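You operate a simulated robot arm through the tools that you are given. There is no shell and no other tool. Be economical: measure what you need, move in short steps, check, and stop when the job is done.

You run a simulated robot arm. Do the job below in one go: nothing can be reset, and whatever is moved stays where it is left.

Task
Take the teal block on the top of the low grey cabinet and put it away on the upper shelf of the label bench. Count the grey tokens on the top of the low grey cabinet, then put as many of the walnuts from the top of the low grey cabinet on the hold side of the end table. Do these in any order. Set down upright: teal block.

It is judged by the outcome, as a careful person would: the job done as asked, and still so three seconds after it is handed in. It fails if anything else is knocked over, pushed out of place, dropped, spilled or broken.

Robot
A 7-joint arm with a two-finger parallel gripper on a trunk, on a base that drives. Base frame: it is fixed to the floor where the robot stands at the start and does not move with it; the origin is under the middle of the robot, x ahead of it, y to its left, z up; the surface under the hand at the start is at about z = 90. Readings come in cm, rad, newtons and seconds.
With the tool pointing down near the work surface it reaches from about 46 to 92 cm from the robot's upright axis, wherever it stands. Its first joint turns from -2.007 to 2.007 rad. Places, roughly: hold side of the end table [-150, -130, 80]; upper shelf of the label bench (176x22 cm) [-410, -124, 126]. Payload 3.91 kg.
Tool frame: the origin (TCP) lies between the finger pads and is the grasp point; the fingertips stand 3 cm ahead of it; z points along the fingers, y is the line along which they close. The gripper opens to 11 cm. The fingers are 2 cm wide and 1 cm thick; the gripper's body (4.8 by 11.2 cm) begins 5.5 cm behind the TCP.
Orientation is that of the tool frame in the base frame, as a unit quaternion [x, y, z, w]. With the fingers straight down and closing along the base's y, the tool's x points along the base's -x, its y along +y and its z along -z.

Tools
- The arm moves only by the tool nudge_tool. Its arguments are lists of equal length, an entry for each row: "grip": the finger opening in m, from 0 to 0.11; "slide": the shift along the base's x, y, z in m, a list of three; "rot": the turn, a rotation vector about the base's x, y, z in degrees, a list of three. In form: {"grip": [grip, ...], "slide": [[dx, dy, dz], ...], "rot": [[ax, ay, az], ...]}. A call has 1 to 20 rows; each row is the pose to reach, as a shift and turn from the pose commanded when the call began. Rows are played at 5 a second. More than 5 cm and 0.15 rad between two rows, or a gripper value outside its range, and nothing of the call is played. A pose out of reach is approached as far as the arm can. The call stops where the force on the tool passes 40 N (or 10 N more than at its start, if that is more) or the arm is blocked; 0.2 s more then pass. The fingers move at their own pace (about 15.3 cm/s each) and stop on an object; they squeeze with about 38 N. The grip force told is the motor's: it shows also when the fingers shut on nothing. Time passes only in rows, and 0.2 s behind the last, so rows that repeat a pose let the fingers close. It gives the time, the measured TCP pose, the force on the tool (base axes), the opening and the grip force at its end, in the units of the frame above (readings bear some noise), with the torque about the TCP (base axes, N m) and any sound that the robot's microphone picked up, and new pictures: "show" is both (left out), scene, wrist or none.
- Cameras (640 x 400 px; columns grow to the right, rows downward): "scene" is now at [21.21, 16.65, 147.47]; the picture's right is [-0.47, -0.88, 0.00], its down [-0.61, 0.33, -0.72] and it looks along [0.63, -0.34, -0.70] (base axes); focal length 266 px, centre (320, 200). "wrist" rides on the gripper at [7.2, 1.7, -10.3] in the tool frame; the picture's right is [-0.23, 0.97, 0.00], its down [-0.76, -0.18, -0.62] and it looks along [-0.61, -0.14, 0.78] (tool axes); focal length 222 px, centre (320, 200). There is no depth. A picture from a camera that has moved, and an enlarged one, comes with that camera's place and axes in the base frame and with its lens.
- raise_lower(by): slides the trunk up (or, below 0, down) by that many cm; the arm and the scene camera ride with it, the base frame stays. It gives what a move gives, with no picture.
- base_move(legs): drives the robot by 1 to 6 legs, each [ahead, left, turn to the left] in cm, cm and rad, along the robot's own axes; the way and the turn of a leg run together, so that a leg with both is an arc; at most 150 cm and 3.142 rad a leg. The arm and the cameras ride along, it lands a little off, and it stops where it bumps. It gives what a move gives, and a new picture of the scene camera.
- turn_head(pan, tilt): turns the head with the scene camera to pan (to the left, within 1.396 rad either way) and tilt (down, from -0.506 to 1.204), counted from straight ahead of the robot. It gives what a move gives, and a new picture of the scene camera.
- close_up(camera, box): a new picture of the part [left, top, right, bottom] of that camera's present view, enlarged. It takes no simulated time.
- sign_off(): hands the job in; it is judged then, once.

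Go step by step. Nothing tells you exact positions but the pictures and the camera data: compare them with the known pose of the tool, close in by small moves and look again before you grip or let go. The budget is 165 turns and 260 pictures, counting those below and the enlarged ones. Unless the task says otherwise, let go and move clear before handing in.

The tools are called by a JSON object that holds its "api" and its "payload". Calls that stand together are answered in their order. nudge_tool: Moves the arm, as the interface text tells. Its arguments: {"type":"object","properties":{"grip":{"type":"array","items":{"type":"number"}},"slide":{"type":"array","items":{"type":"array","items":{"type":"number"}}},"rot":{"type":"array","items":{"type":"array","items":{"type":"number"}}},"show":{"type":"string","enum":["both","scene","wrist","none"]}},"required":["grip","slide","rot"]} The other tools are called the same way: raise_lower (by) slides the trunk up or down; base_move (legs) drives the base; turn_head (pan, tilt) turns the head that bears the scene camera; close_up (camera, box) takes an enlarged picture of a part of a camera's view; sign_off () hands the job in.

At the start:

```text
time_s: 0.0
position: [55.15, 7.41, 116.53]
tool_rot: [0.0, 1.0, 0.001, 0.0]
ft_force: [-0.9, -0.8, 0.3]
ft_torque: [-0.04, 0.01, 0.01]
opening: 10.97
gripper_force: 0.2
trunk travel left (down, up): [-82.5, 16.5]
robot x, y, heading: [0.22, 0.27, -0.003]
head pan, tilt: [-0.489, 0.77]
```

scene: 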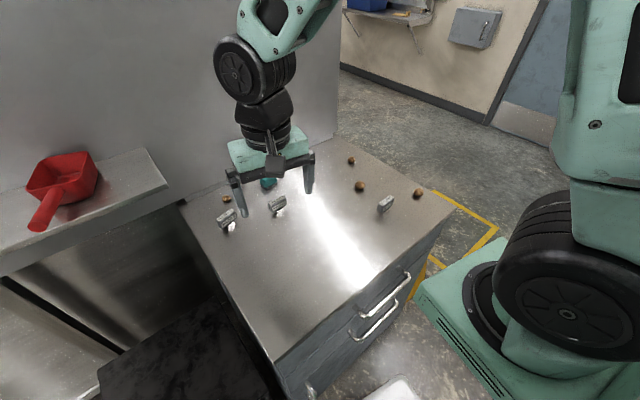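
wrist: 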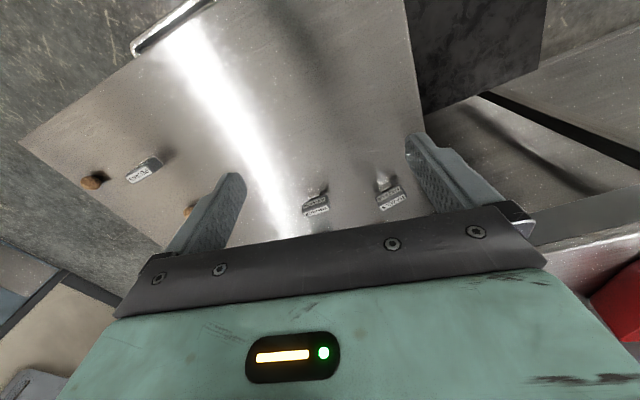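

I see the cabinet top with some grey labelled items, several walnuts and a teal thing under the gripper. I'll enlarge the view to identify them.

{"api": "close_up", "payload": {"camera": "scene", "box": [190, 130, 450, 292]}}

{"api": "close_up", "payload": {"camera": "wrist", "box": [60, 100, 440, 260]}}

```text
2.46 times, centred on (320, 211) of scene
camera zoom: at [21.21, 16.65, 147.47], right [-0.47, -0.88, 0.0], down [-0.61, 0.33, -0.72], along [0.63, -0.34, -0.7], focal length 654 px, centre (320, 173)
```

zoom: 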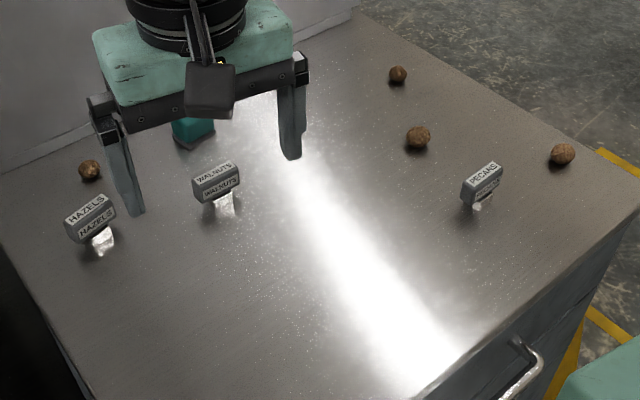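

```text
1.68 times, centred on (250, 180) of wrist
camera zoom: at [47.72, 9.09, 126.82], right [0.23, 0.97, 0.0], down [0.76, -0.18, 0.62], along [0.61, -0.14, -0.78], focal length 374 px, centre (438, 234)
```

zoom: 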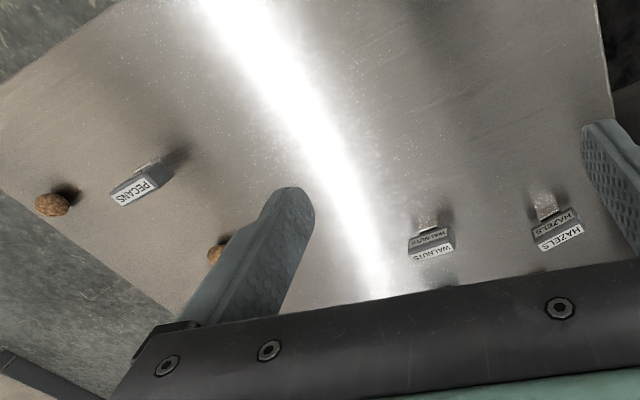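

The signs read HAZELS, WALNUTS and PECANS, and the gripper hides the region near the teal block. I'll raise the hand and shift it aside to see the whole top.

{"api": "nudge_tool", "payload": {"grip": [0.11, 0.11, 0.11, 0.11, 0.11, 0.11, 0.11, 0.11], "slide": [[0, 0.0, 0.04], [0, 0.04, 0.06], [0, 0.08, 0.08], [0, 0.12, 0.1], [-0.02, 0.16, 0.11], [-0.04, 0.2, 0.12], [-0.06, 0.24, 0.12], [-0.08, 0.28, 0.12]], "rot": [[0, 0, 0], [0, 0, 0], [0, 0, 0], [0, 0, 0], [0, 0, 0], [0, 0, 0], [0, 0, 0], [0, 0, 0]]}}

```text
time_s: 1.8
position: [47.14, 35.34, 128.41]
tool_rot: [-0.001, 1.0, 0.0, 0.0]
ft_force: [0.0, -1.1, -0.1]
ft_torque: [0.06, 0.0, 0.0]
opening: 11.0
gripper_force: 0.0
trunk travel left (down, up): [-82.5, 16.5]
robot x, y, heading: [0.14, 0.27, -0.004]
head pan, tilt: [-0.489, 0.77]
camera scene: at [21.23, 16.58, 147.47], right [-0.47, -0.88, 0.0], down [-0.61, 0.33, -0.72], along [0.63, -0.34, -0.7], focal length 266 px, centre (320, 200)
camera wrist: at [39.76, 37.07, 138.74], right [0.23, 0.97, 0.0], down [0.76, -0.18, 0.62], along [0.61, -0.14, -0.78], focal length 222 px, centre (320, 200)
```

scene: 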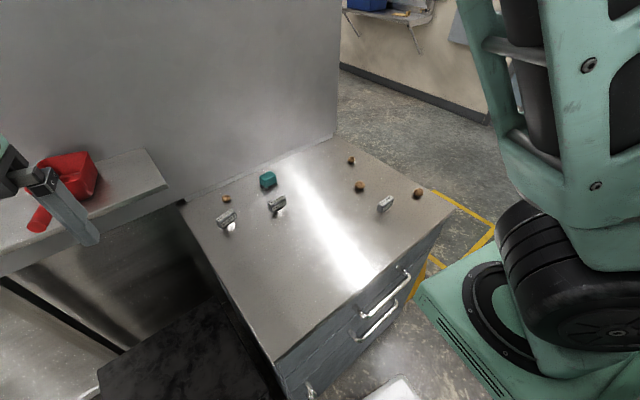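
wrist: 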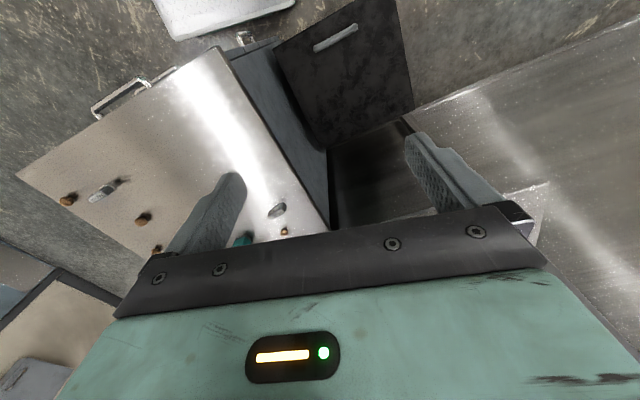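

{"api": "close_up", "payload": {"camera": "scene", "box": [195, 140, 323, 220]}}

{"api": "close_up", "payload": {"camera": "scene", "box": [325, 140, 453, 220]}}

{"api": "close_up", "payload": {"camera": "scene", "box": [190, 200, 440, 356]}}

```text
5.00 times, centred on (259, 180) of scene
camera zoom: at [21.23, 16.58, 147.47], right [-0.47, -0.88, 0.0], down [-0.61, 0.33, -0.72], along [0.63, -0.34, -0.7], focal length 1328 px, centre (625, 300)
```

zoom: 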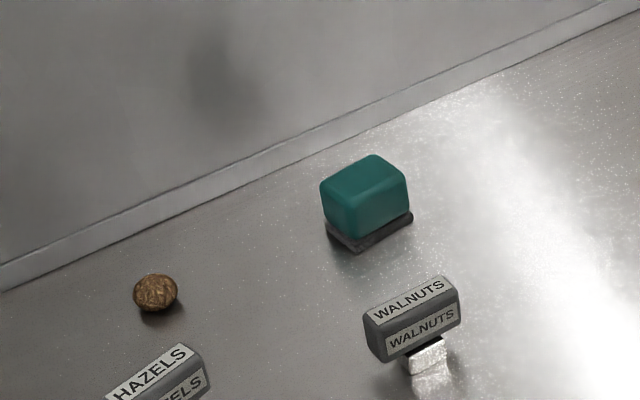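

```text
5.00 times, centred on (389, 180) of scene
camera zoom: at [21.23, 16.58, 147.47], right [-0.47, -0.88, 0.0], down [-0.61, 0.33, -0.72], along [0.63, -0.34, -0.7], focal length 1328 px, centre (-25, 300)
```

zoom: 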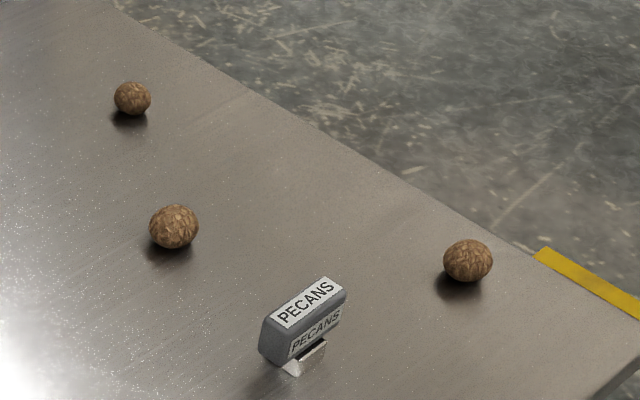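

```text
2.56 times, centred on (315, 278) of scene
camera zoom: at [21.23, 16.58, 147.47], right [-0.47, -0.88, 0.0], down [-0.61, 0.33, -0.72], along [0.63, -0.34, -0.7], focal length 680 px, centre (333, 0)
```

zoom: 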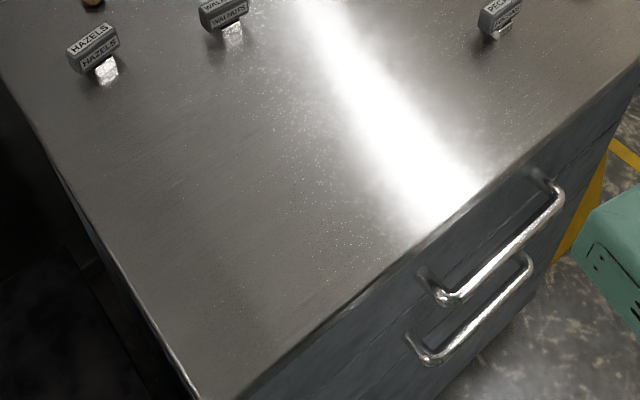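

Four walnuts and a teal block on something grey; no loose tokens seen yet, though the signs or block may hide some. I'll put the wrist camera over the back of the top for a downward look.

{"api": "nudge_tool", "payload": {"grip": [0.11, 0.11, 0.11, 0.11, 0.11, 0.11, 0.11, 0.11, 0.11, 0.11], "slide": [[0.03, -0.03, 0], [0.06, -0.06, 0], [0.09, -0.09, 0], [0.12, -0.12, 0], [0.15, -0.15, 0], [0.18, -0.18, 0], [0.21, -0.21, 0], [0.24, -0.24, 0], [0.27, -0.27, 0], [0.29, -0.29, 0]], "rot": [[0, 0, 0], [0, 0, 0], [0, 0, 0], [0, 0, 0], [0, 0, 0], [0, 0, 0], [0, 0, 0], [0, 0, 0], [0, 0, 0], [0, 0, 0]]}}

```text
time_s: 4.0
position: [76.1, 6.24, 128.43]
tool_rot: [0.0, 1.0, 0.0, 0.0]
ft_force: [-0.6, -1.4, -0.2]
ft_torque: [0.02, 0.0, -0.02]
opening: 11.0
gripper_force: 0.1
trunk travel left (down, up): [-82.5, 16.5]
robot x, y, heading: [0.05, -0.04, 0.002]
head pan, tilt: [-0.489, 0.77]
camera scene: at [21.19, 16.67, 147.46], right [-0.47, -0.88, 0.0], down [-0.61, 0.33, -0.72], along [0.63, -0.34, -0.7], focal length 266 px, centre (320, 200)
camera wrist: at [68.75, 8.02, 138.75], right [0.23, 0.97, 0.0], down [0.76, -0.18, 0.62], along [0.61, -0.14, -0.78], focal length 222 px, centre (320, 200)
```

scene: 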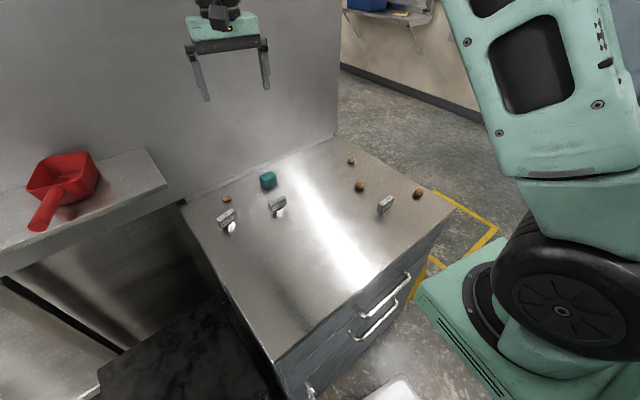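
wrist: 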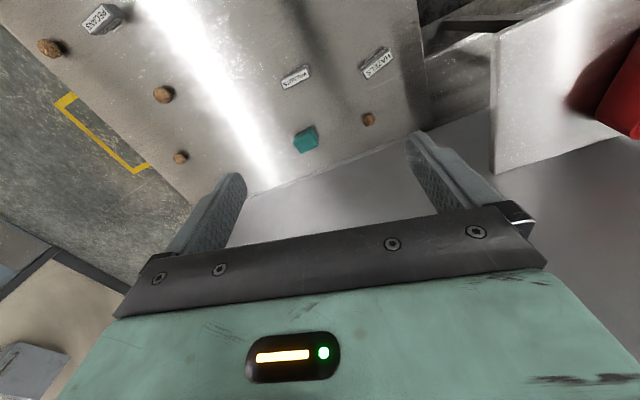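

{"api": "close_up", "payload": {"camera": "wrist", "box": [250, 20, 442, 140]}}

{"api": "close_up", "payload": {"camera": "wrist", "box": [280, 105, 376, 165]}}

{"api": "close_up", "payload": {"camera": "wrist", "box": [10, 0, 250, 150]}}

```text
3.33 times, centred on (346, 80) of wrist
camera zoom: at [68.75, 8.02, 138.75], right [0.23, 0.97, 0.0], down [0.76, -0.18, 0.62], along [0.61, -0.14, -0.78], focal length 740 px, centre (233, 600)
```

zoom: 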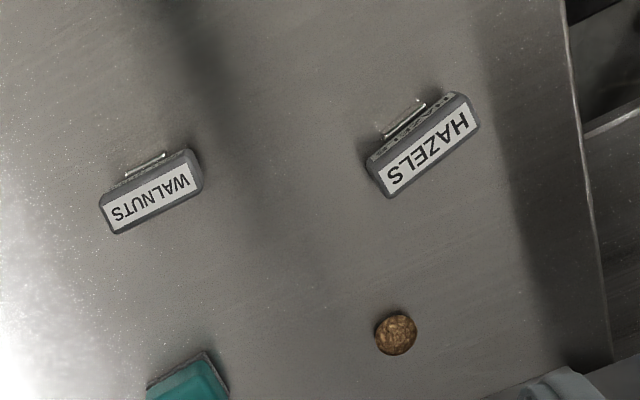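

```text
6.67 times, centred on (328, 135) of wrist
camera zoom: at [68.75, 8.02, 138.75], right [0.23, 0.97, 0.0], down [0.76, -0.18, 0.62], along [0.61, -0.14, -0.78], focal length 1481 px, centre (267, 633)
```

zoom: 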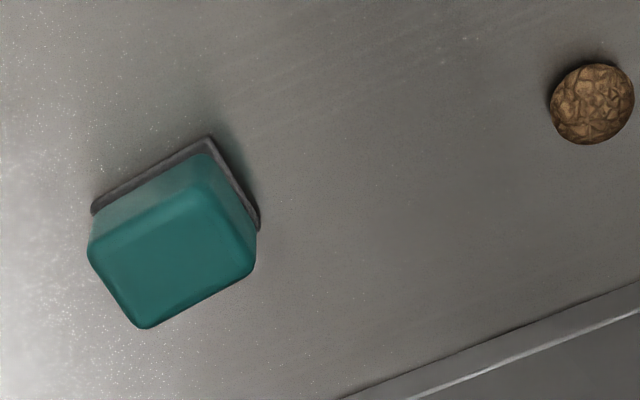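

```text
2.67 times, centred on (130, 75) of wrist
camera zoom: at [68.75, 8.02, 138.75], right [0.23, 0.97, 0.0], down [0.76, -0.18, 0.62], along [0.61, -0.14, -0.78], focal length 592 px, centre (827, 533)
```

zoom: 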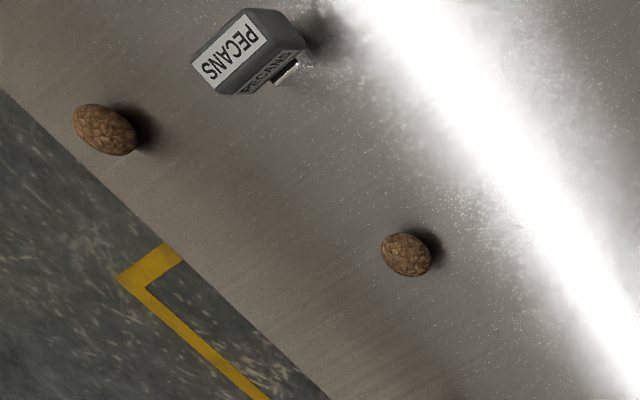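

The block stands on a dark plate; no other tokens are evident. I'll move lower and look at the block and plate more closely.

{"api": "nudge_tool", "payload": {"grip": [0.11, 0.11, 0.11, 0.11], "slide": [[0.0, -0.01, -0.05], [0, -0.03, -0.09], [0, -0.04, -0.13], [0, -0.04, -0.15]], "rot": [[0, 0, 0], [0, 0, 0], [0, 0, 0], [0, 0, 0]], "show": "wrist"}}

{"api": "close_up", "payload": {"camera": "wrist", "box": [220, 60, 444, 200]}}

```text
refused: row 1 steps farther than a row can; nothing moved
```

```text
2.86 times, centred on (332, 130) of wrist
camera zoom: at [68.75, 8.02, 138.75], right [0.23, 0.97, 0.0], down [0.76, -0.18, 0.62], along [0.61, -0.14, -0.78], focal length 635 px, centre (286, 400)
```

zoom: 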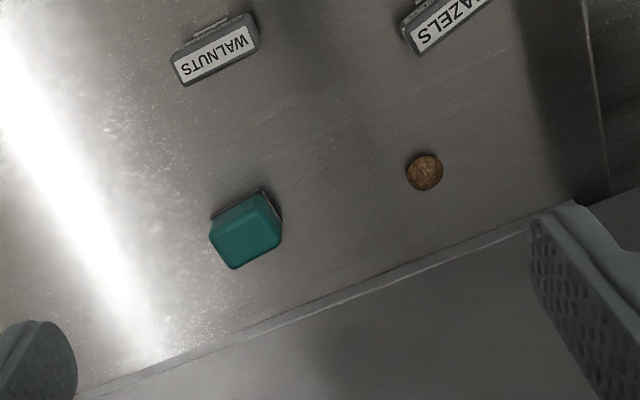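

Same view; I'll go lower in shorter steps.

{"api": "nudge_tool", "payload": {"grip": [0.11, 0.11, 0.11, 0.11, 0.11], "slide": [[0.0, -0.01, -0.04], [0, -0.02, -0.08], [0, -0.03, -0.12], [0, -0.04, -0.15], [0, -0.04, -0.15]], "rot": [[0, 0, 0], [0, 0, 0], [0, 0, 0], [0, 0, 0], [0, 0, 0]], "show": "wrist"}}

{"api": "close_up", "payload": {"camera": "wrist", "box": [230, 80, 390, 180]}}

```text
time_s: 5.2
position: [75.89, 2.25, 113.38]
tool_rot: [0.001, 1.0, 0.0, 0.0]
ft_force: [-0.3, 0.0, 1.1]
ft_torque: [-0.04, -0.01, 0.02]
opening: 10.99
gripper_force: 0.0
trunk travel left (down, up): [-82.5, 16.5]
robot x, y, heading: [0.2, 0.27, -0.001]
head pan, tilt: [-0.489, 0.77]
camera wrist: at [68.62, 4.1, 123.71], right [0.23, 0.97, 0.0], down [0.76, -0.18, 0.62], along [0.61, -0.14, -0.78], focal length 222 px, centre (320, 200)
```

wrist: 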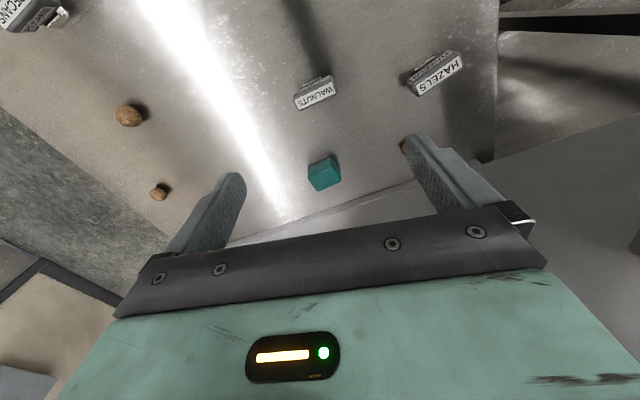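

```text
4.00 times, centred on (310, 130) of wrist
camera zoom: at [68.62, 4.1, 123.71], right [0.23, 0.97, 0.0], down [0.76, -0.18, 0.62], along [0.61, -0.14, -0.78], focal length 888 px, centre (360, 480)
```

zoom: 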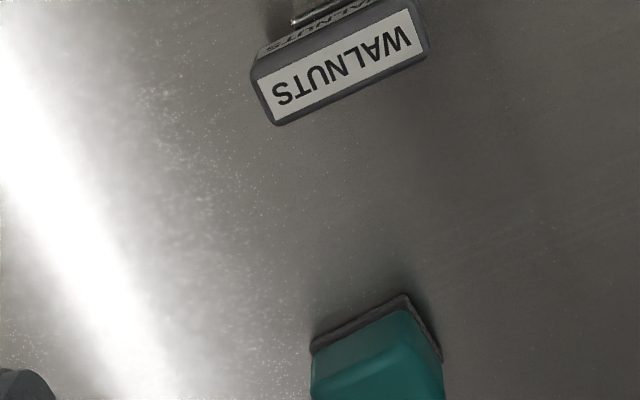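

The block is about 4.6×3.5 cm, centred near (88, 0.5), turned about 18°. I'll align the hand over it at height and check.

{"api": "nudge_tool", "payload": {"grip": [0.11, 0.11, 0.11, 0.11], "slide": [[0.03, -0.005, -0.01], [0.06, -0.01, -0.03], [0.09, -0.015, -0.05], [0.12, -0.018, -0.07]], "rot": [[0, 0, 6], [0, 0, 12], [0, 0, 16], [0, 0, 18]]}}

{"api": "close_up", "payload": {"camera": "scene", "box": [195, 120, 323, 200]}}

{"api": "close_up", "payload": {"camera": "wrist", "box": [220, 60, 476, 220]}}

```text
time_s: 6.2
position: [88.08, 0.28, 106.5]
tool_rot: [-0.157, 0.988, 0.0, 0.0]
ft_force: [-0.3, -0.5, -0.5]
ft_torque: [0.04, -0.03, -0.03]
opening: 10.98
gripper_force: 0.2
trunk travel left (down, up): [-82.5, 16.5]
robot x, y, heading: [0.22, 0.02, 0.002]
head pan, tilt: [-0.489, 0.77]
camera scene: at [21.16, 16.65, 147.48], right [-0.47, -0.88, 0.0], down [-0.61, 0.33, -0.72], along [0.63, -0.34, -0.7], focal length 266 px, centre (320, 200)
camera wrist: at [80.54, -0.23, 116.76], right [-0.09, 1.0, 0.0], down [0.78, 0.07, 0.62], along [0.62, 0.05, -0.78], focal length 222 px, centre (320, 200)
```

scene: 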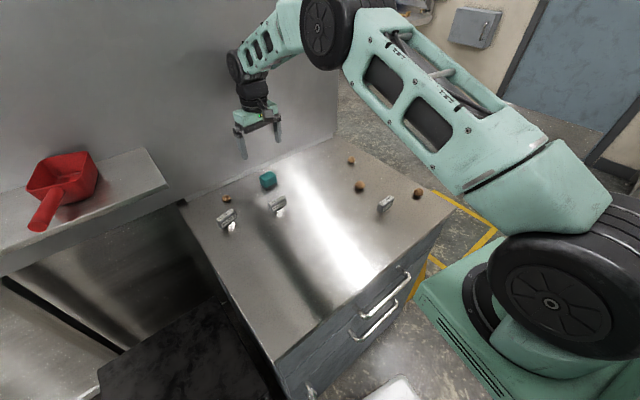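
wrist: 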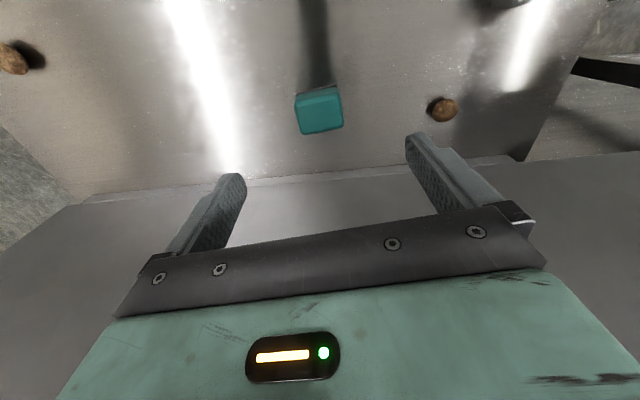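

```text
5.00 times, centred on (259, 160) of scene
camera zoom: at [21.16, 16.65, 147.48], right [-0.47, -0.88, 0.0], down [-0.61, 0.33, -0.72], along [0.63, -0.34, -0.7], focal length 1328 px, centre (625, 400)
```

zoom: 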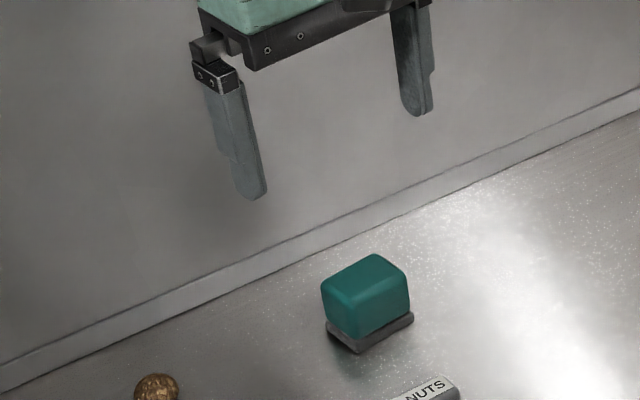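

```text
2.50 times, centred on (348, 140) of wrist
camera zoom: at [80.54, -0.23, 116.76], right [-0.09, 1.0, 0.0], down [0.78, 0.07, 0.62], along [0.62, 0.05, -0.78], focal length 555 px, centre (250, 350)
```

zoom: 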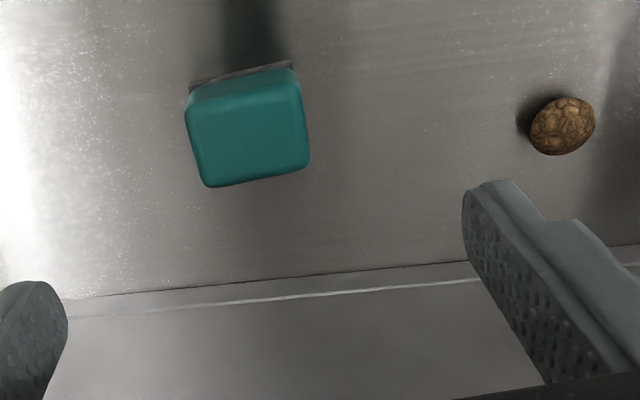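

The hand is centred over the block. I'll descend most of the way and check in the scene view.

{"api": "nudge_tool", "payload": {"grip": [0.11, 0.11, 0.11, 0.11], "slide": [[-0.001, 0, -0.03], [-0.002, 0, -0.06], [-0.002, 0, -0.09], [-0.002, 0, -0.11]], "rot": [[0, 0, 0], [0, 0, 0], [0, 0, 0], [0, 0, 0]], "show": "wrist"}}

{"api": "close_up", "payload": {"camera": "scene", "box": [195, 130, 323, 210]}}

```text
time_s: 7.2
position: [87.84, 0.42, 95.55]
tool_rot: [-0.157, 0.988, 0.0, 0.0]
ft_force: [-0.7, -0.3, -0.3]
ft_torque: [-0.02, -0.02, -0.02]
opening: 11.0
gripper_force: 0.0
trunk travel left (down, up): [-82.5, 16.5]
robot x, y, heading: [-0.05, 0.34, -0.003]
head pan, tilt: [-0.489, 0.77]
camera wrist: at [80.31, -0.17, 105.86], right [-0.09, 1.0, 0.0], down [0.78, 0.07, 0.62], along [0.62, 0.05, -0.78], focal length 222 px, centre (320, 200)
```

wrist: 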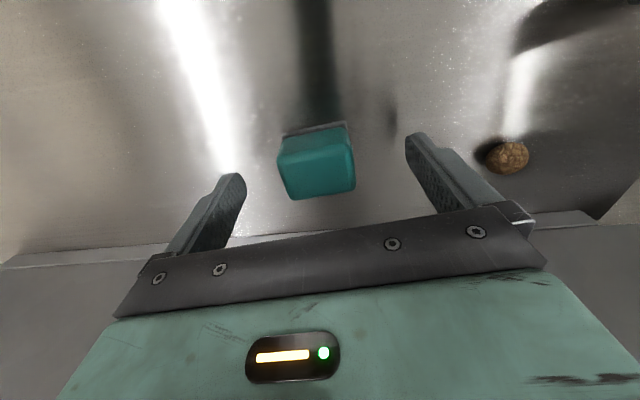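

```text
5.00 times, centred on (259, 170) of scene
camera zoom: at [21.2, 16.64, 147.47], right [-0.47, -0.88, 0.0], down [-0.61, 0.33, -0.72], along [0.63, -0.34, -0.7], focal length 1328 px, centre (625, 350)
```

zoom: 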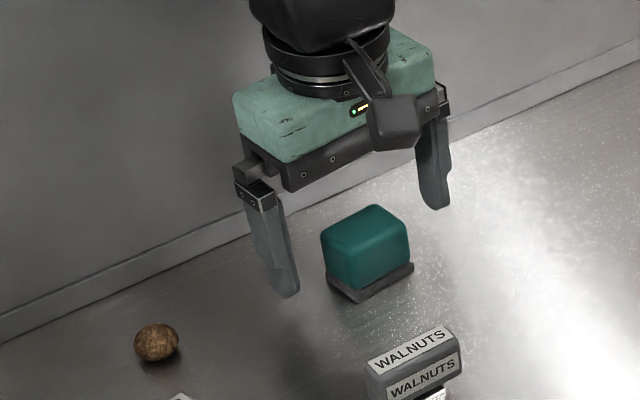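

Fingers straddle the block. I'll go down 1.4 cm, close, and lift a little.

{"api": "nudge_tool", "payload": {"grip": [0.11, 0.11, 0.05, 0.03, 0.02, 0.02], "slide": [[0, 0, -0.014], [0, 0, -0.014], [0, 0, -0.014], [0, 0, -0.014], [0, 0, -0.014], [0, 0, -0.014]], "rot": [[0, 0, 0], [0, 0, 0], [0, 0, 0], [0, 0, 0], [0, 0, 0], [0, 0, 0]], "show": "wrist"}}

{"api": "close_up", "payload": {"camera": "scene", "box": [195, 130, 323, 210]}}

```text
time_s: 8.6
position: [87.84, 0.41, 94.17]
tool_rot: [-0.156, 0.988, -0.001, 0.001]
ft_force: [-0.3, -0.6, -1.0]
ft_torque: [-0.05, 0.02, 0.02]
opening: 4.75
gripper_force: 38.0
trunk travel left (down, up): [-82.5, 16.5]
robot x, y, heading: [0.21, -0.34, 0.0]
head pan, tilt: [-0.489, 0.77]
camera wrist: at [80.29, -0.12, 104.45], right [-0.08, 1.0, 0.0], down [0.78, 0.07, 0.62], along [0.62, 0.05, -0.78], focal length 222 px, centre (320, 200)
```

wrist: 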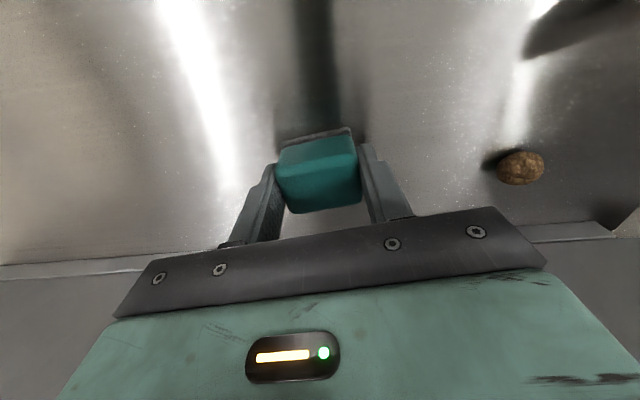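

```text
5.00 times, centred on (259, 170) of scene
camera zoom: at [21.22, 16.64, 147.46], right [-0.47, -0.88, 0.0], down [-0.61, 0.33, -0.72], along [0.63, -0.34, -0.7], focal length 1328 px, centre (625, 350)
```

zoom: 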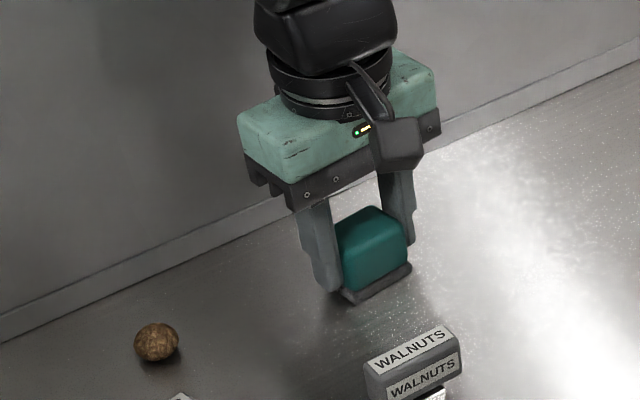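

Gripped at 4.75 cm. I'll lift and see whether the grey plate stays.

{"api": "nudge_tool", "payload": {"grip": [0.02, 0.02, 0.02, 0.02, 0.02], "slide": [[0, 0, 0.01], [0, 0, 0.04], [0, 0, 0.08], [0, 0, 0.11], [0, 0, 0.11]], "rot": [[0, 0, 0], [0, 0, 0], [0, 0, 0], [0, 0, 0], [0, 0, 0]]}}

{"api": "close_up", "payload": {"camera": "scene", "box": [195, 120, 323, 200]}}

```text
time_s: 9.8
position: [87.95, 0.61, 105.18]
tool_rot: [-0.156, 0.988, 0.0, 0.0]
ft_force: [0.2, 0.0, -2.0]
ft_torque: [-0.03, 0.01, -0.01]
opening: 4.78
gripper_force: 38.4
trunk travel left (down, up): [-82.5, 16.5]
robot x, y, heading: [0.2, -0.38, 0.002]
head pan, tilt: [-0.489, 0.77]
camera scene: at [21.22, 16.65, 147.46], right [-0.47, -0.88, 0.0], down [-0.61, 0.33, -0.72], along [0.63, -0.34, -0.7], focal length 266 px, centre (320, 200)
camera wrist: at [80.38, 0.1, 115.46], right [-0.09, 1.0, 0.0], down [0.78, 0.07, 0.62], along [0.62, 0.05, -0.78], focal length 222 px, centre (320, 200)
```

scene: 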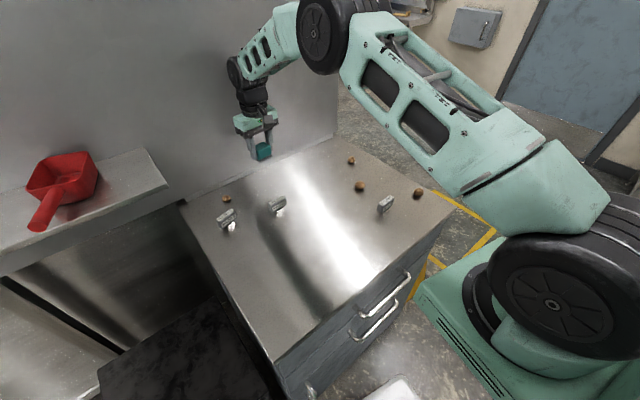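
wrist: 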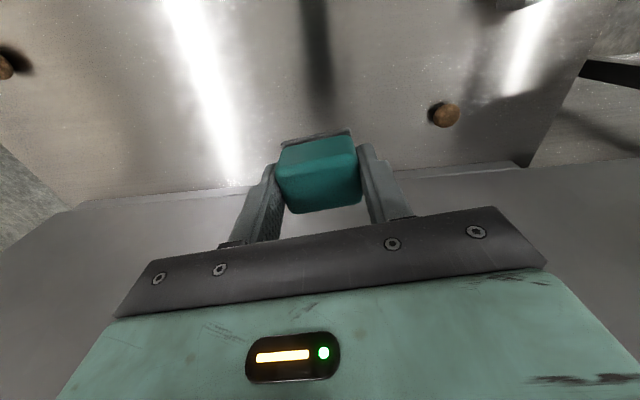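

```text
5.00 times, centred on (259, 160) of scene
camera zoom: at [21.22, 16.65, 147.46], right [-0.47, -0.88, 0.0], down [-0.61, 0.33, -0.72], along [0.63, -0.34, -0.7], focal length 1328 px, centre (625, 400)
```

zoom: 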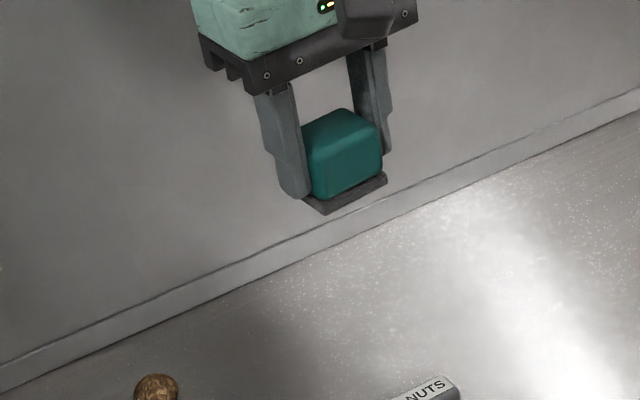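

The grey plate is the block's own base, so the only grey tokens are the three lettered ones (HAZELS, WALNUTS, PECANS): count 3. I'll retract the arm with the block and look around to the right and behind.

{"api": "nudge_tool", "payload": {"grip": [0.02, 0.02, 0.02, 0.02, 0.02, 0.02, 0.02, 0.02, 0.02, 0.02], "slide": [[0, 0, 0.04], [-0.02, 0, 0.08], [-0.06, 0, 0.11], [-0.1, 0, 0.13], [-0.14, 0, 0.15], [-0.19, 0, 0.17], [-0.24, 0, 0.18], [-0.29, 0, 0.18], [-0.33, 0, 0.18], [-0.36, 0, 0.18]], "rot": [[0, 0, 0], [0, 0, -3], [0, 0, -6], [0, 0, -10], [0, 0, -14], [0, 0, -18], [0, 0, -18], [0, 0, -18], [0, 0, -18], [0, 0, -18]], "show": "scene"}}

{"api": "turn_head", "payload": {"pan": -1.39, "tilt": 0.4}}

{"api": "turn_head", "payload": {"pan": 1.39, "tilt": 0.4}}

```text
refused: row 6 steps farther than a row can; nothing moved
```

```text
time_s: 11.0
position: [87.89, 0.61, 105.16]
tool_rot: [-0.156, 0.988, 0.001, 0.001]
ft_force: [-0.6, -0.6, -1.2]
ft_torque: [-0.01, 0.05, 0.0]
opening: 4.78
gripper_force: 37.9
trunk travel left (down, up): [-82.5, 16.5]
robot x, y, heading: [-0.13, 0.26, 0.003]
head pan, tilt: [-1.389, 0.4]
camera scene: at [15.66, 11.39, 150.73], right [-0.98, -0.18, 0.0], down [-0.07, 0.38, -0.92], along [0.17, -0.91, -0.39], focal length 266 px, centre (320, 200)
```

scene: 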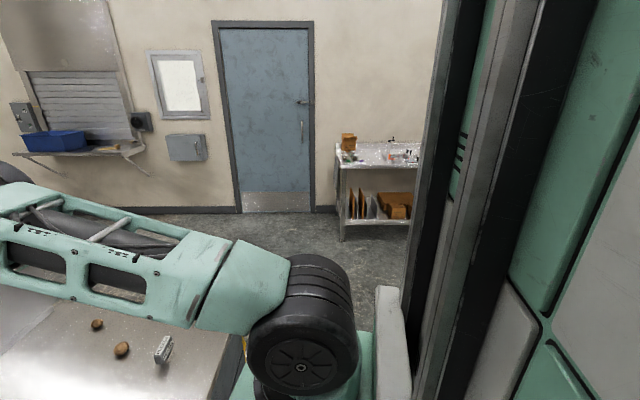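

```text
time_s: 13.4
position: [87.95, 0.64, 105.24]
tool_rot: [-0.156, 0.988, 0.0, -0.001]
ft_force: [-0.1, -0.4, -0.7]
ft_torque: [-0.02, 0.01, 0.0]
opening: 4.77
gripper_force: 37.9
trunk travel left (down, up): [-82.5, 16.5]
robot x, y, heading: [0.14, -0.07, -0.003]
head pan, tilt: [1.389, 0.4]
camera scene: at [15.65, 29.61, 150.73], right [0.98, -0.18, 0.0], down [-0.07, -0.38, -0.92], along [0.17, 0.91, -0.39], focal length 266 px, centre (320, 200)
```

scene: 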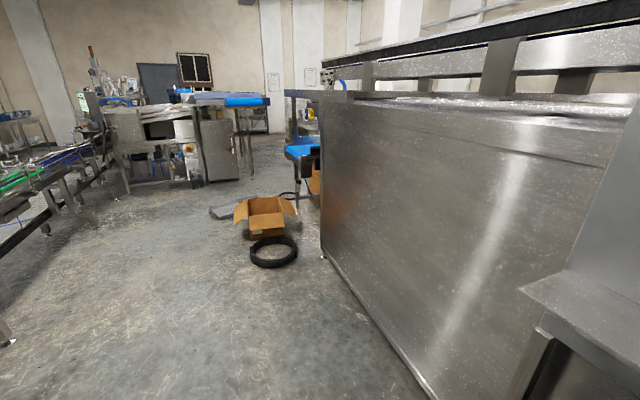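

Now retract the arm in shorter steps.

{"api": "nudge_tool", "payload": {"grip": [0.02, 0.02, 0.02, 0.02, 0.02, 0.02, 0.02, 0.02, 0.02, 0.02], "slide": [[0, 0, 0.04], [-0.02, 0, 0.08], [-0.05, 0, 0.11], [-0.09, 0, 0.13], [-0.13, 0, 0.15], [-0.17, 0, 0.17], [-0.21, 0, 0.18], [-0.25, 0, 0.18], [-0.29, 0, 0.18], [-0.33, 0, 0.18]], "rot": [[0, 0, 0], [0, 0, -3], [0, 0, -6], [0, 0, -10], [0, 0, -14], [0, 0, -18], [0, 0, -18], [0, 0, -18], [0, 0, -18], [0, 0, -18]], "show": "none"}}

{"api": "turn_head", "payload": {"pan": 0, "tilt": 0.5}}

{"api": "base_move", "payload": {"legs": [[-25, 0, 0], [0, 0, -2.4]]}}

```text
time_s: 15.7
position: [54.85, 0.78, 123.16]
tool_rot: [0.0, 1.0, 0.0, 0.0]
ft_force: [0.1, -0.5, -0.9]
ft_torque: [-0.03, 0.03, 0.02]
opening: 4.72
gripper_force: 38.6
trunk travel left (down, up): [-82.5, 16.5]
robot x, y, heading: [0.12, 0.47, 0.002]
head pan, tilt: [1.389, 0.4]
```

```text
time_s: 17.2
position: [54.81, 0.69, 123.33]
tool_rot: [0.0, 1.0, 0.0, 0.0]
ft_force: [-0.4, -0.5, -1.8]
ft_torque: [-0.02, 0.03, -0.01]
opening: 4.73
gripper_force: 38.4
trunk travel left (down, up): [-82.5, 16.5]
robot x, y, heading: [0.04, -0.22, -0.003]
head pan, tilt: [0.0, 0.499]
camera scene: at [23.07, 20.5, 149.82], right [0.0, -1.0, 0.0], down [-0.48, 0.0, -0.88], along [0.88, 0.0, -0.48], focal length 266 px, centre (320, 200)
```

scene: 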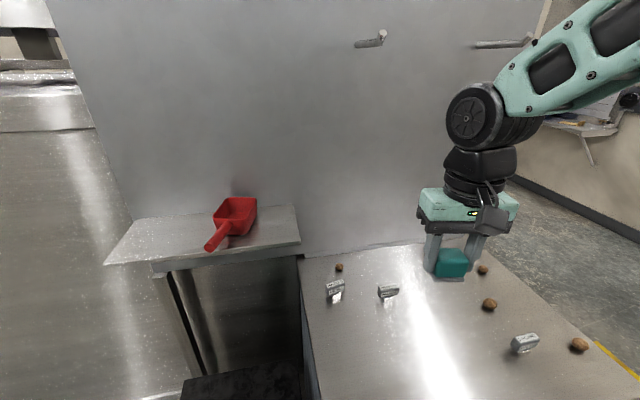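

```text
time_s: 24.8
position: [-66.74, -35.23, 123.25]
tool_rot: [0.941, 0.338, 0.0, 0.0]
ft_force: [0.0, 0.8, -1.4]
ft_torque: [-0.02, -0.02, -0.02]
opening: 4.74
gripper_force: 38.1
trunk travel left (down, up): [-82.5, 16.5]
robot x, y, heading: [-25.01, -0.43, -2.453]
head pan, tilt: [0.0, 0.499]
camera scene: at [-30.04, -30.56, 149.82], right [-0.64, 0.77, 0.0], down [0.37, 0.3, -0.88], along [-0.68, -0.56, -0.48], focal length 266 px, centre (320, 200)
```

scene: 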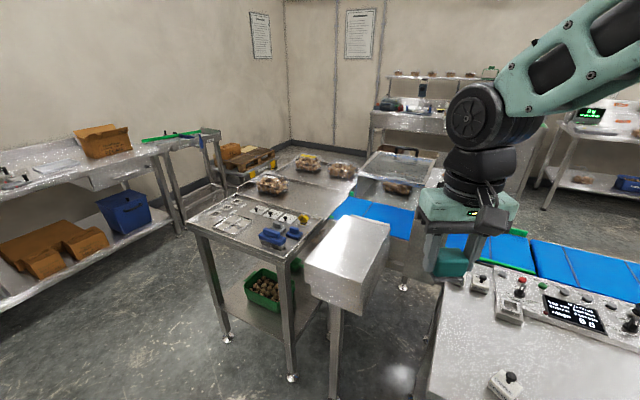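

I see a table with plastic-bagged items (the end table) ahead, and a bench with an upper shelf at the far wall. I'll zoom in on both.

{"api": "close_up", "payload": {"camera": "scene", "box": [180, 130, 436, 290]}}

{"api": "close_up", "payload": {"camera": "scene", "box": [350, 50, 510, 150]}}

```text
2.50 times, centred on (308, 210) of scene
camera zoom: at [-30.04, -30.56, 149.82], right [-0.64, 0.77, 0.0], down [0.37, 0.3, -0.88], along [-0.68, -0.56, -0.48], focal length 664 px, centre (350, 175)
```

zoom: 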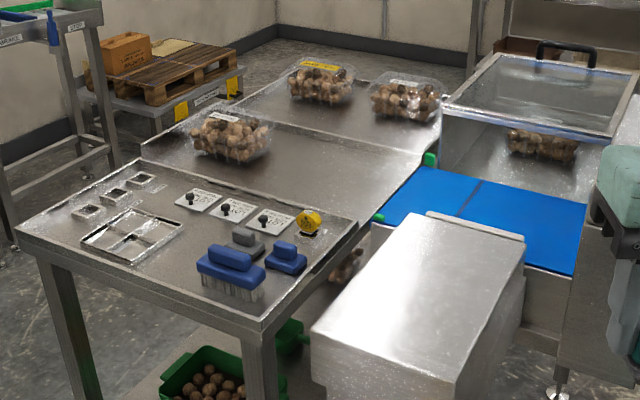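

```text
4.00 times, centred on (430, 100) of scene
camera zoom: at [-30.04, -30.56, 149.82], right [-0.64, 0.77, 0.0], down [0.37, 0.3, -0.88], along [-0.68, -0.56, -0.48], focal length 1062 px, centre (-120, 600)
```

zoom: 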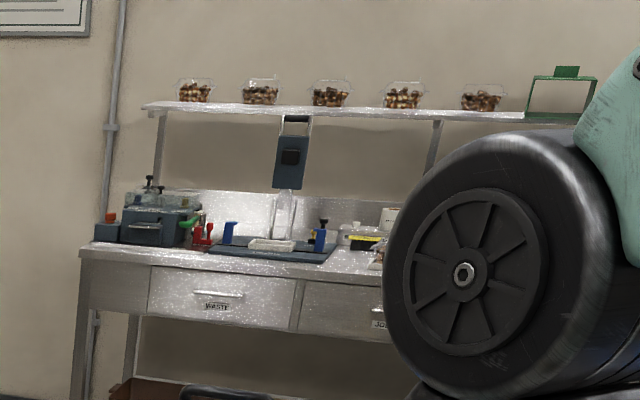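

The end table has plain plates at the conveyor's end; the label bench with its upper shelf is at the far wall. I'll face −x, sidestep toward −y, and look for a passage around the tables.

{"api": "base_move", "payload": {"legs": [[0, 0, -0.689], [-15, 110, 0]]}}

```text
time_s: 32.3
position: [-63.42, -110.87, 123.27]
tool_rot: [1.0, 0.009, 0.0, 0.0]
ft_force: [0.3, -0.7, -0.6]
ft_torque: [-0.02, -0.01, 0.01]
opening: 4.76
gripper_force: 38.1
trunk travel left (down, up): [-82.5, 16.5]
robot x, y, heading: [-8.57, -109.5, -3.124]
head pan, tilt: [0.0, 0.499]
camera scene: at [-31.86, -130.29, 149.82], right [-0.02, 1.0, 0.0], down [0.48, 0.01, -0.88], along [-0.88, -0.01, -0.48], focal length 266 px, centre (320, 200)
```

scene: 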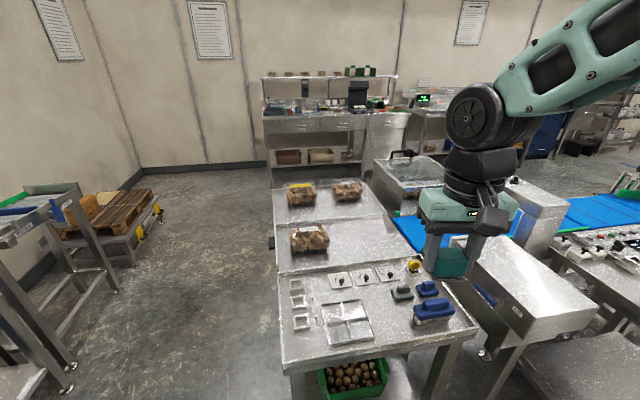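

{"api": "close_up", "payload": {"camera": "scene", "box": [250, 160, 442, 280]}}

{"api": "close_up", "payload": {"camera": "scene", "box": [240, 50, 400, 150]}}

```text
3.33 times, centred on (346, 220) of scene
camera zoom: at [-31.86, -130.29, 149.82], right [-0.02, 1.0, 0.0], down [0.48, 0.01, -0.88], along [-0.88, -0.01, -0.48], focal length 885 px, centre (233, 133)
```

zoom: 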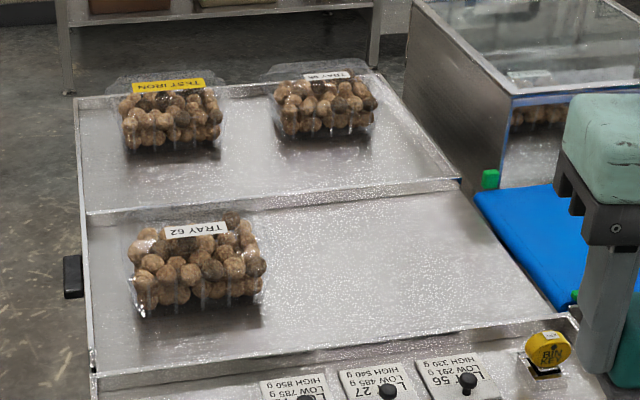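

```text
4.00 times, centred on (320, 100) of scene
camera zoom: at [-31.86, -130.29, 149.82], right [-0.02, 1.0, 0.0], down [0.48, 0.01, -0.88], along [-0.88, -0.01, -0.48], focal length 1062 px, centre (320, 600)
```

zoom: 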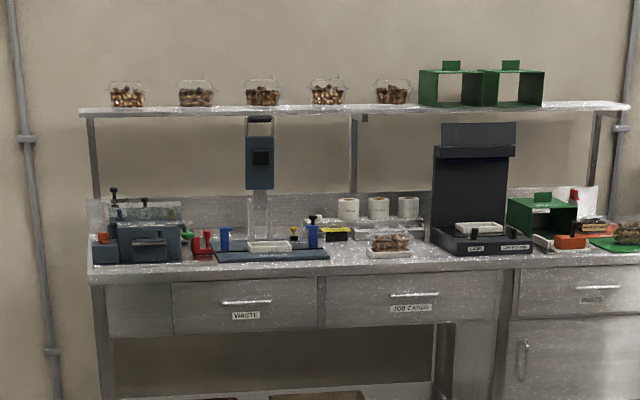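

The end table holds two plates (tray 62 near, two trays far); which is "hold" must still be read. The right end of the upper shelf (y≈−50) is free for the block. I'll enter the aisle on the −y side.

{"api": "base_move", "payload": {"legs": [[0, 93, -0.018], [100, 0, 0]]}}

{"api": "turn_head", "payload": {"pan": -0.9, "tilt": 0.6}}

```text
time_s: 41.9
position: [-160.97, -205.17, 123.3]
tool_rot: [1.0, 0.008, -0.001, 0.0]
ft_force: [0.8, -0.2, -1.5]
ft_torque: [0.02, 0.02, -0.02]
opening: 4.76
gripper_force: 38.6
trunk travel left (down, up): [-82.5, 16.5]
robot x, y, heading: [-106.37, -203.39, -3.126]
head pan, tilt: [0.0, 0.499]
camera scene: at [-129.36, -224.53, 149.82], right [-0.02, 1.0, 0.0], down [0.48, 0.01, -0.88], along [-0.88, -0.01, -0.48], focal length 266 px, centre (320, 200)
```

scene: 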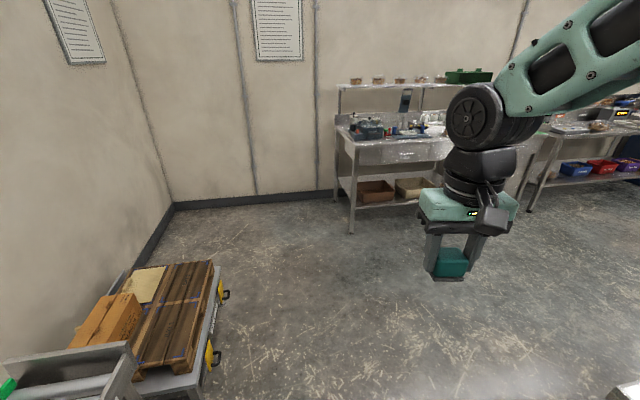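

```text
time_s: 43.1
position: [-160.98, -205.2, 123.25]
tool_rot: [1.0, 0.009, 0.0, 0.0]
ft_force: [0.7, 0.5, -1.0]
ft_torque: [-0.01, -0.01, 0.01]
opening: 4.74
gripper_force: 37.5
trunk travel left (down, up): [-82.5, 16.5]
robot x, y, heading: [-106.31, -203.71, -3.125]
head pan, tilt: [-0.901, 0.6]
camera scene: at [-125.87, -217.55, 148.91], right [0.77, 0.63, 0.0], down [0.36, -0.44, -0.83], along [-0.52, 0.64, -0.56], focal length 266 px, centre (320, 200)
```

scene: 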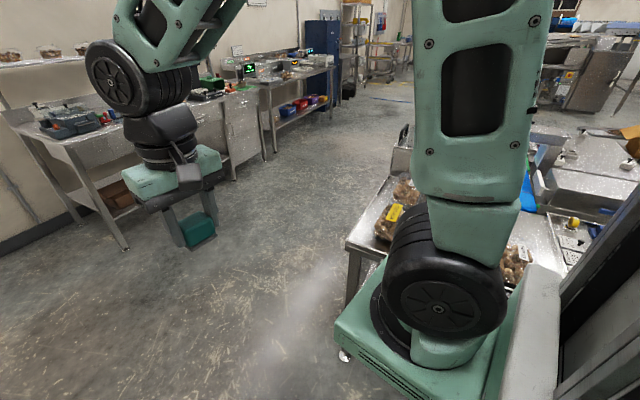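

The floor in front of the label bench is open. I'll drive out of the aisle and across to face the free right end of the shelf.

{"api": "base_move", "payload": {"legs": [[130, 0, -0.016], [0, -130, 0]]}}

{"api": "turn_head", "payload": {"pan": 0, "tilt": 0.6}}

```text
time_s: 55.5
position: [-286.95, -77.14, 123.16]
tool_rot: [1.0, -0.005, 0.0, -0.001]
ft_force: [-0.1, 0.0, -0.9]
ft_torque: [0.01, -0.01, -0.02]
opening: 4.77
gripper_force: 38.0
trunk travel left (down, up): [-82.5, 16.5]
robot x, y, heading: [-231.95, -76.71, 3.132]
head pan, tilt: [-0.901, 0.6]
camera scene: at [-252.28, -90.32, 148.91], right [0.79, 0.61, 0.0], down [0.35, -0.45, -0.83], along [-0.51, 0.65, -0.56], focal length 266 px, centre (320, 200)
```

scene: 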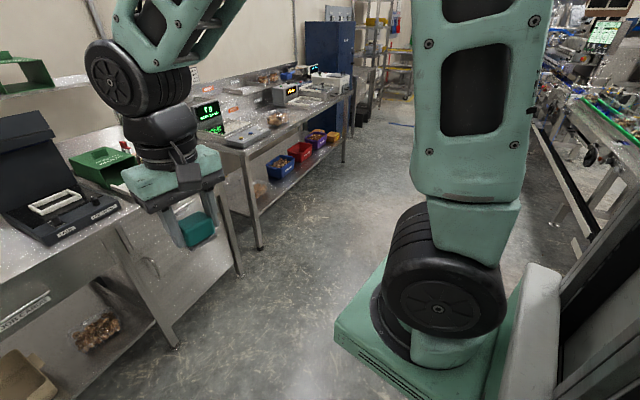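

```text
time_s: 56.7
position: [-287.04, -77.11, 123.2]
tool_rot: [1.0, -0.005, 0.0, 0.001]
ft_force: [-0.1, -0.2, -1.1]
ft_torque: [0.05, 0.04, 0.01]
opening: 4.75
gripper_force: 37.8
trunk travel left (down, up): [-82.5, 16.5]
robot x, y, heading: [-232.21, -77.38, 3.134]
head pan, tilt: [0.0, 0.6]
camera scene: at [-255.69, -97.21, 148.91], right [0.01, 1.0, 0.0], down [0.56, -0.01, -0.83], along [-0.82, 0.01, -0.56], focal length 266 px, centre (320, 200)
```

scene: 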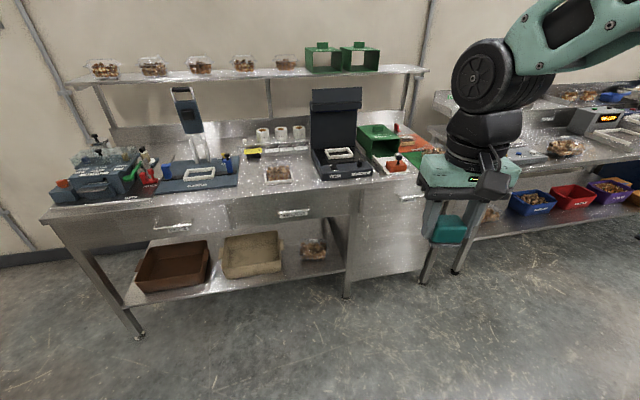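

The shelf is set well back over a deep bench, but its left end overhangs open floor and has about 11 cm free. I'll go around to the left end, with the trunk raised.

{"api": "raise_lower", "payload": {"by": 14}}

{"api": "base_move", "payload": {"legs": [[0, 166, 0], [60, 10, 0]]}}

```text
time_s: 58.4
position: [-287.04, -77.13, 137.22]
tool_rot: [1.0, -0.004, 0.0, 0.0]
ft_force: [-0.9, 0.1, -1.8]
ft_torque: [-0.01, 0.02, 0.01]
opening: 4.75
gripper_force: 37.9
trunk travel left (down, up): [-96.5, 2.5]
robot x, y, heading: [-232.31, -76.9, 3.136]
head pan, tilt: [0.0, 0.6]
```

```text
refused: 166 is not a number from -150 to 150
```

{"api": "base_move", "payload": {"legs": [[0, 100, 0], [0, 66, 0], [60, 10, 0]]}}

```text
time_s: 69.8
position: [-345.69, -255.01, 137.18]
tool_rot: [1.0, 0.001, 0.0, 0.0]
ft_force: [-0.3, -0.5, -1.3]
ft_torque: [0.01, 0.01, 0.03]
opening: 4.77
gripper_force: 37.9
trunk travel left (down, up): [-96.5, 2.5]
robot x, y, heading: [-291.13, -254.25, -3.145]
head pan, tilt: [0.0, 0.6]
camera scene: at [-314.23, -274.89, 162.91], right [0.0, 1.0, 0.0], down [0.56, 0.0, -0.83], along [-0.83, 0.0, -0.56], focal length 266 px, centre (320, 200)
```

scene: 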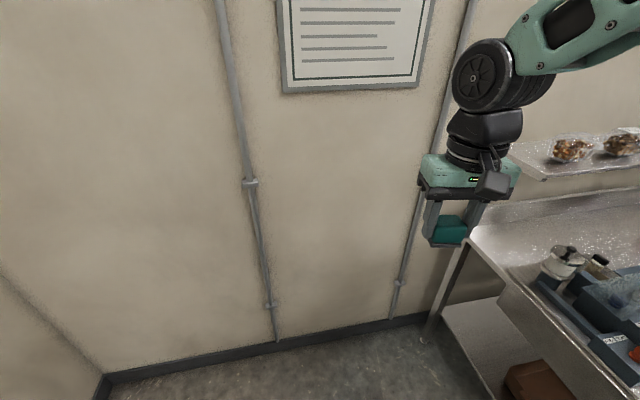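

The shelf's left end is at the right of view. I'll zoom in to fix its corners.

{"api": "close_up", "payload": {"camera": "scene", "box": [480, 110, 640, 210]}}

```text
4.00 times, centred on (560, 160) of scene
camera zoom: at [-314.23, -274.89, 162.91], right [0.0, 1.0, 0.0], down [0.56, 0.0, -0.83], along [-0.83, 0.0, -0.56], focal length 1062 px, centre (-640, 360)
```

zoom: 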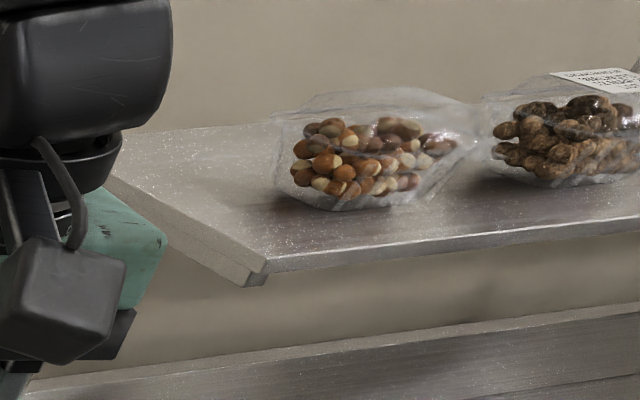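

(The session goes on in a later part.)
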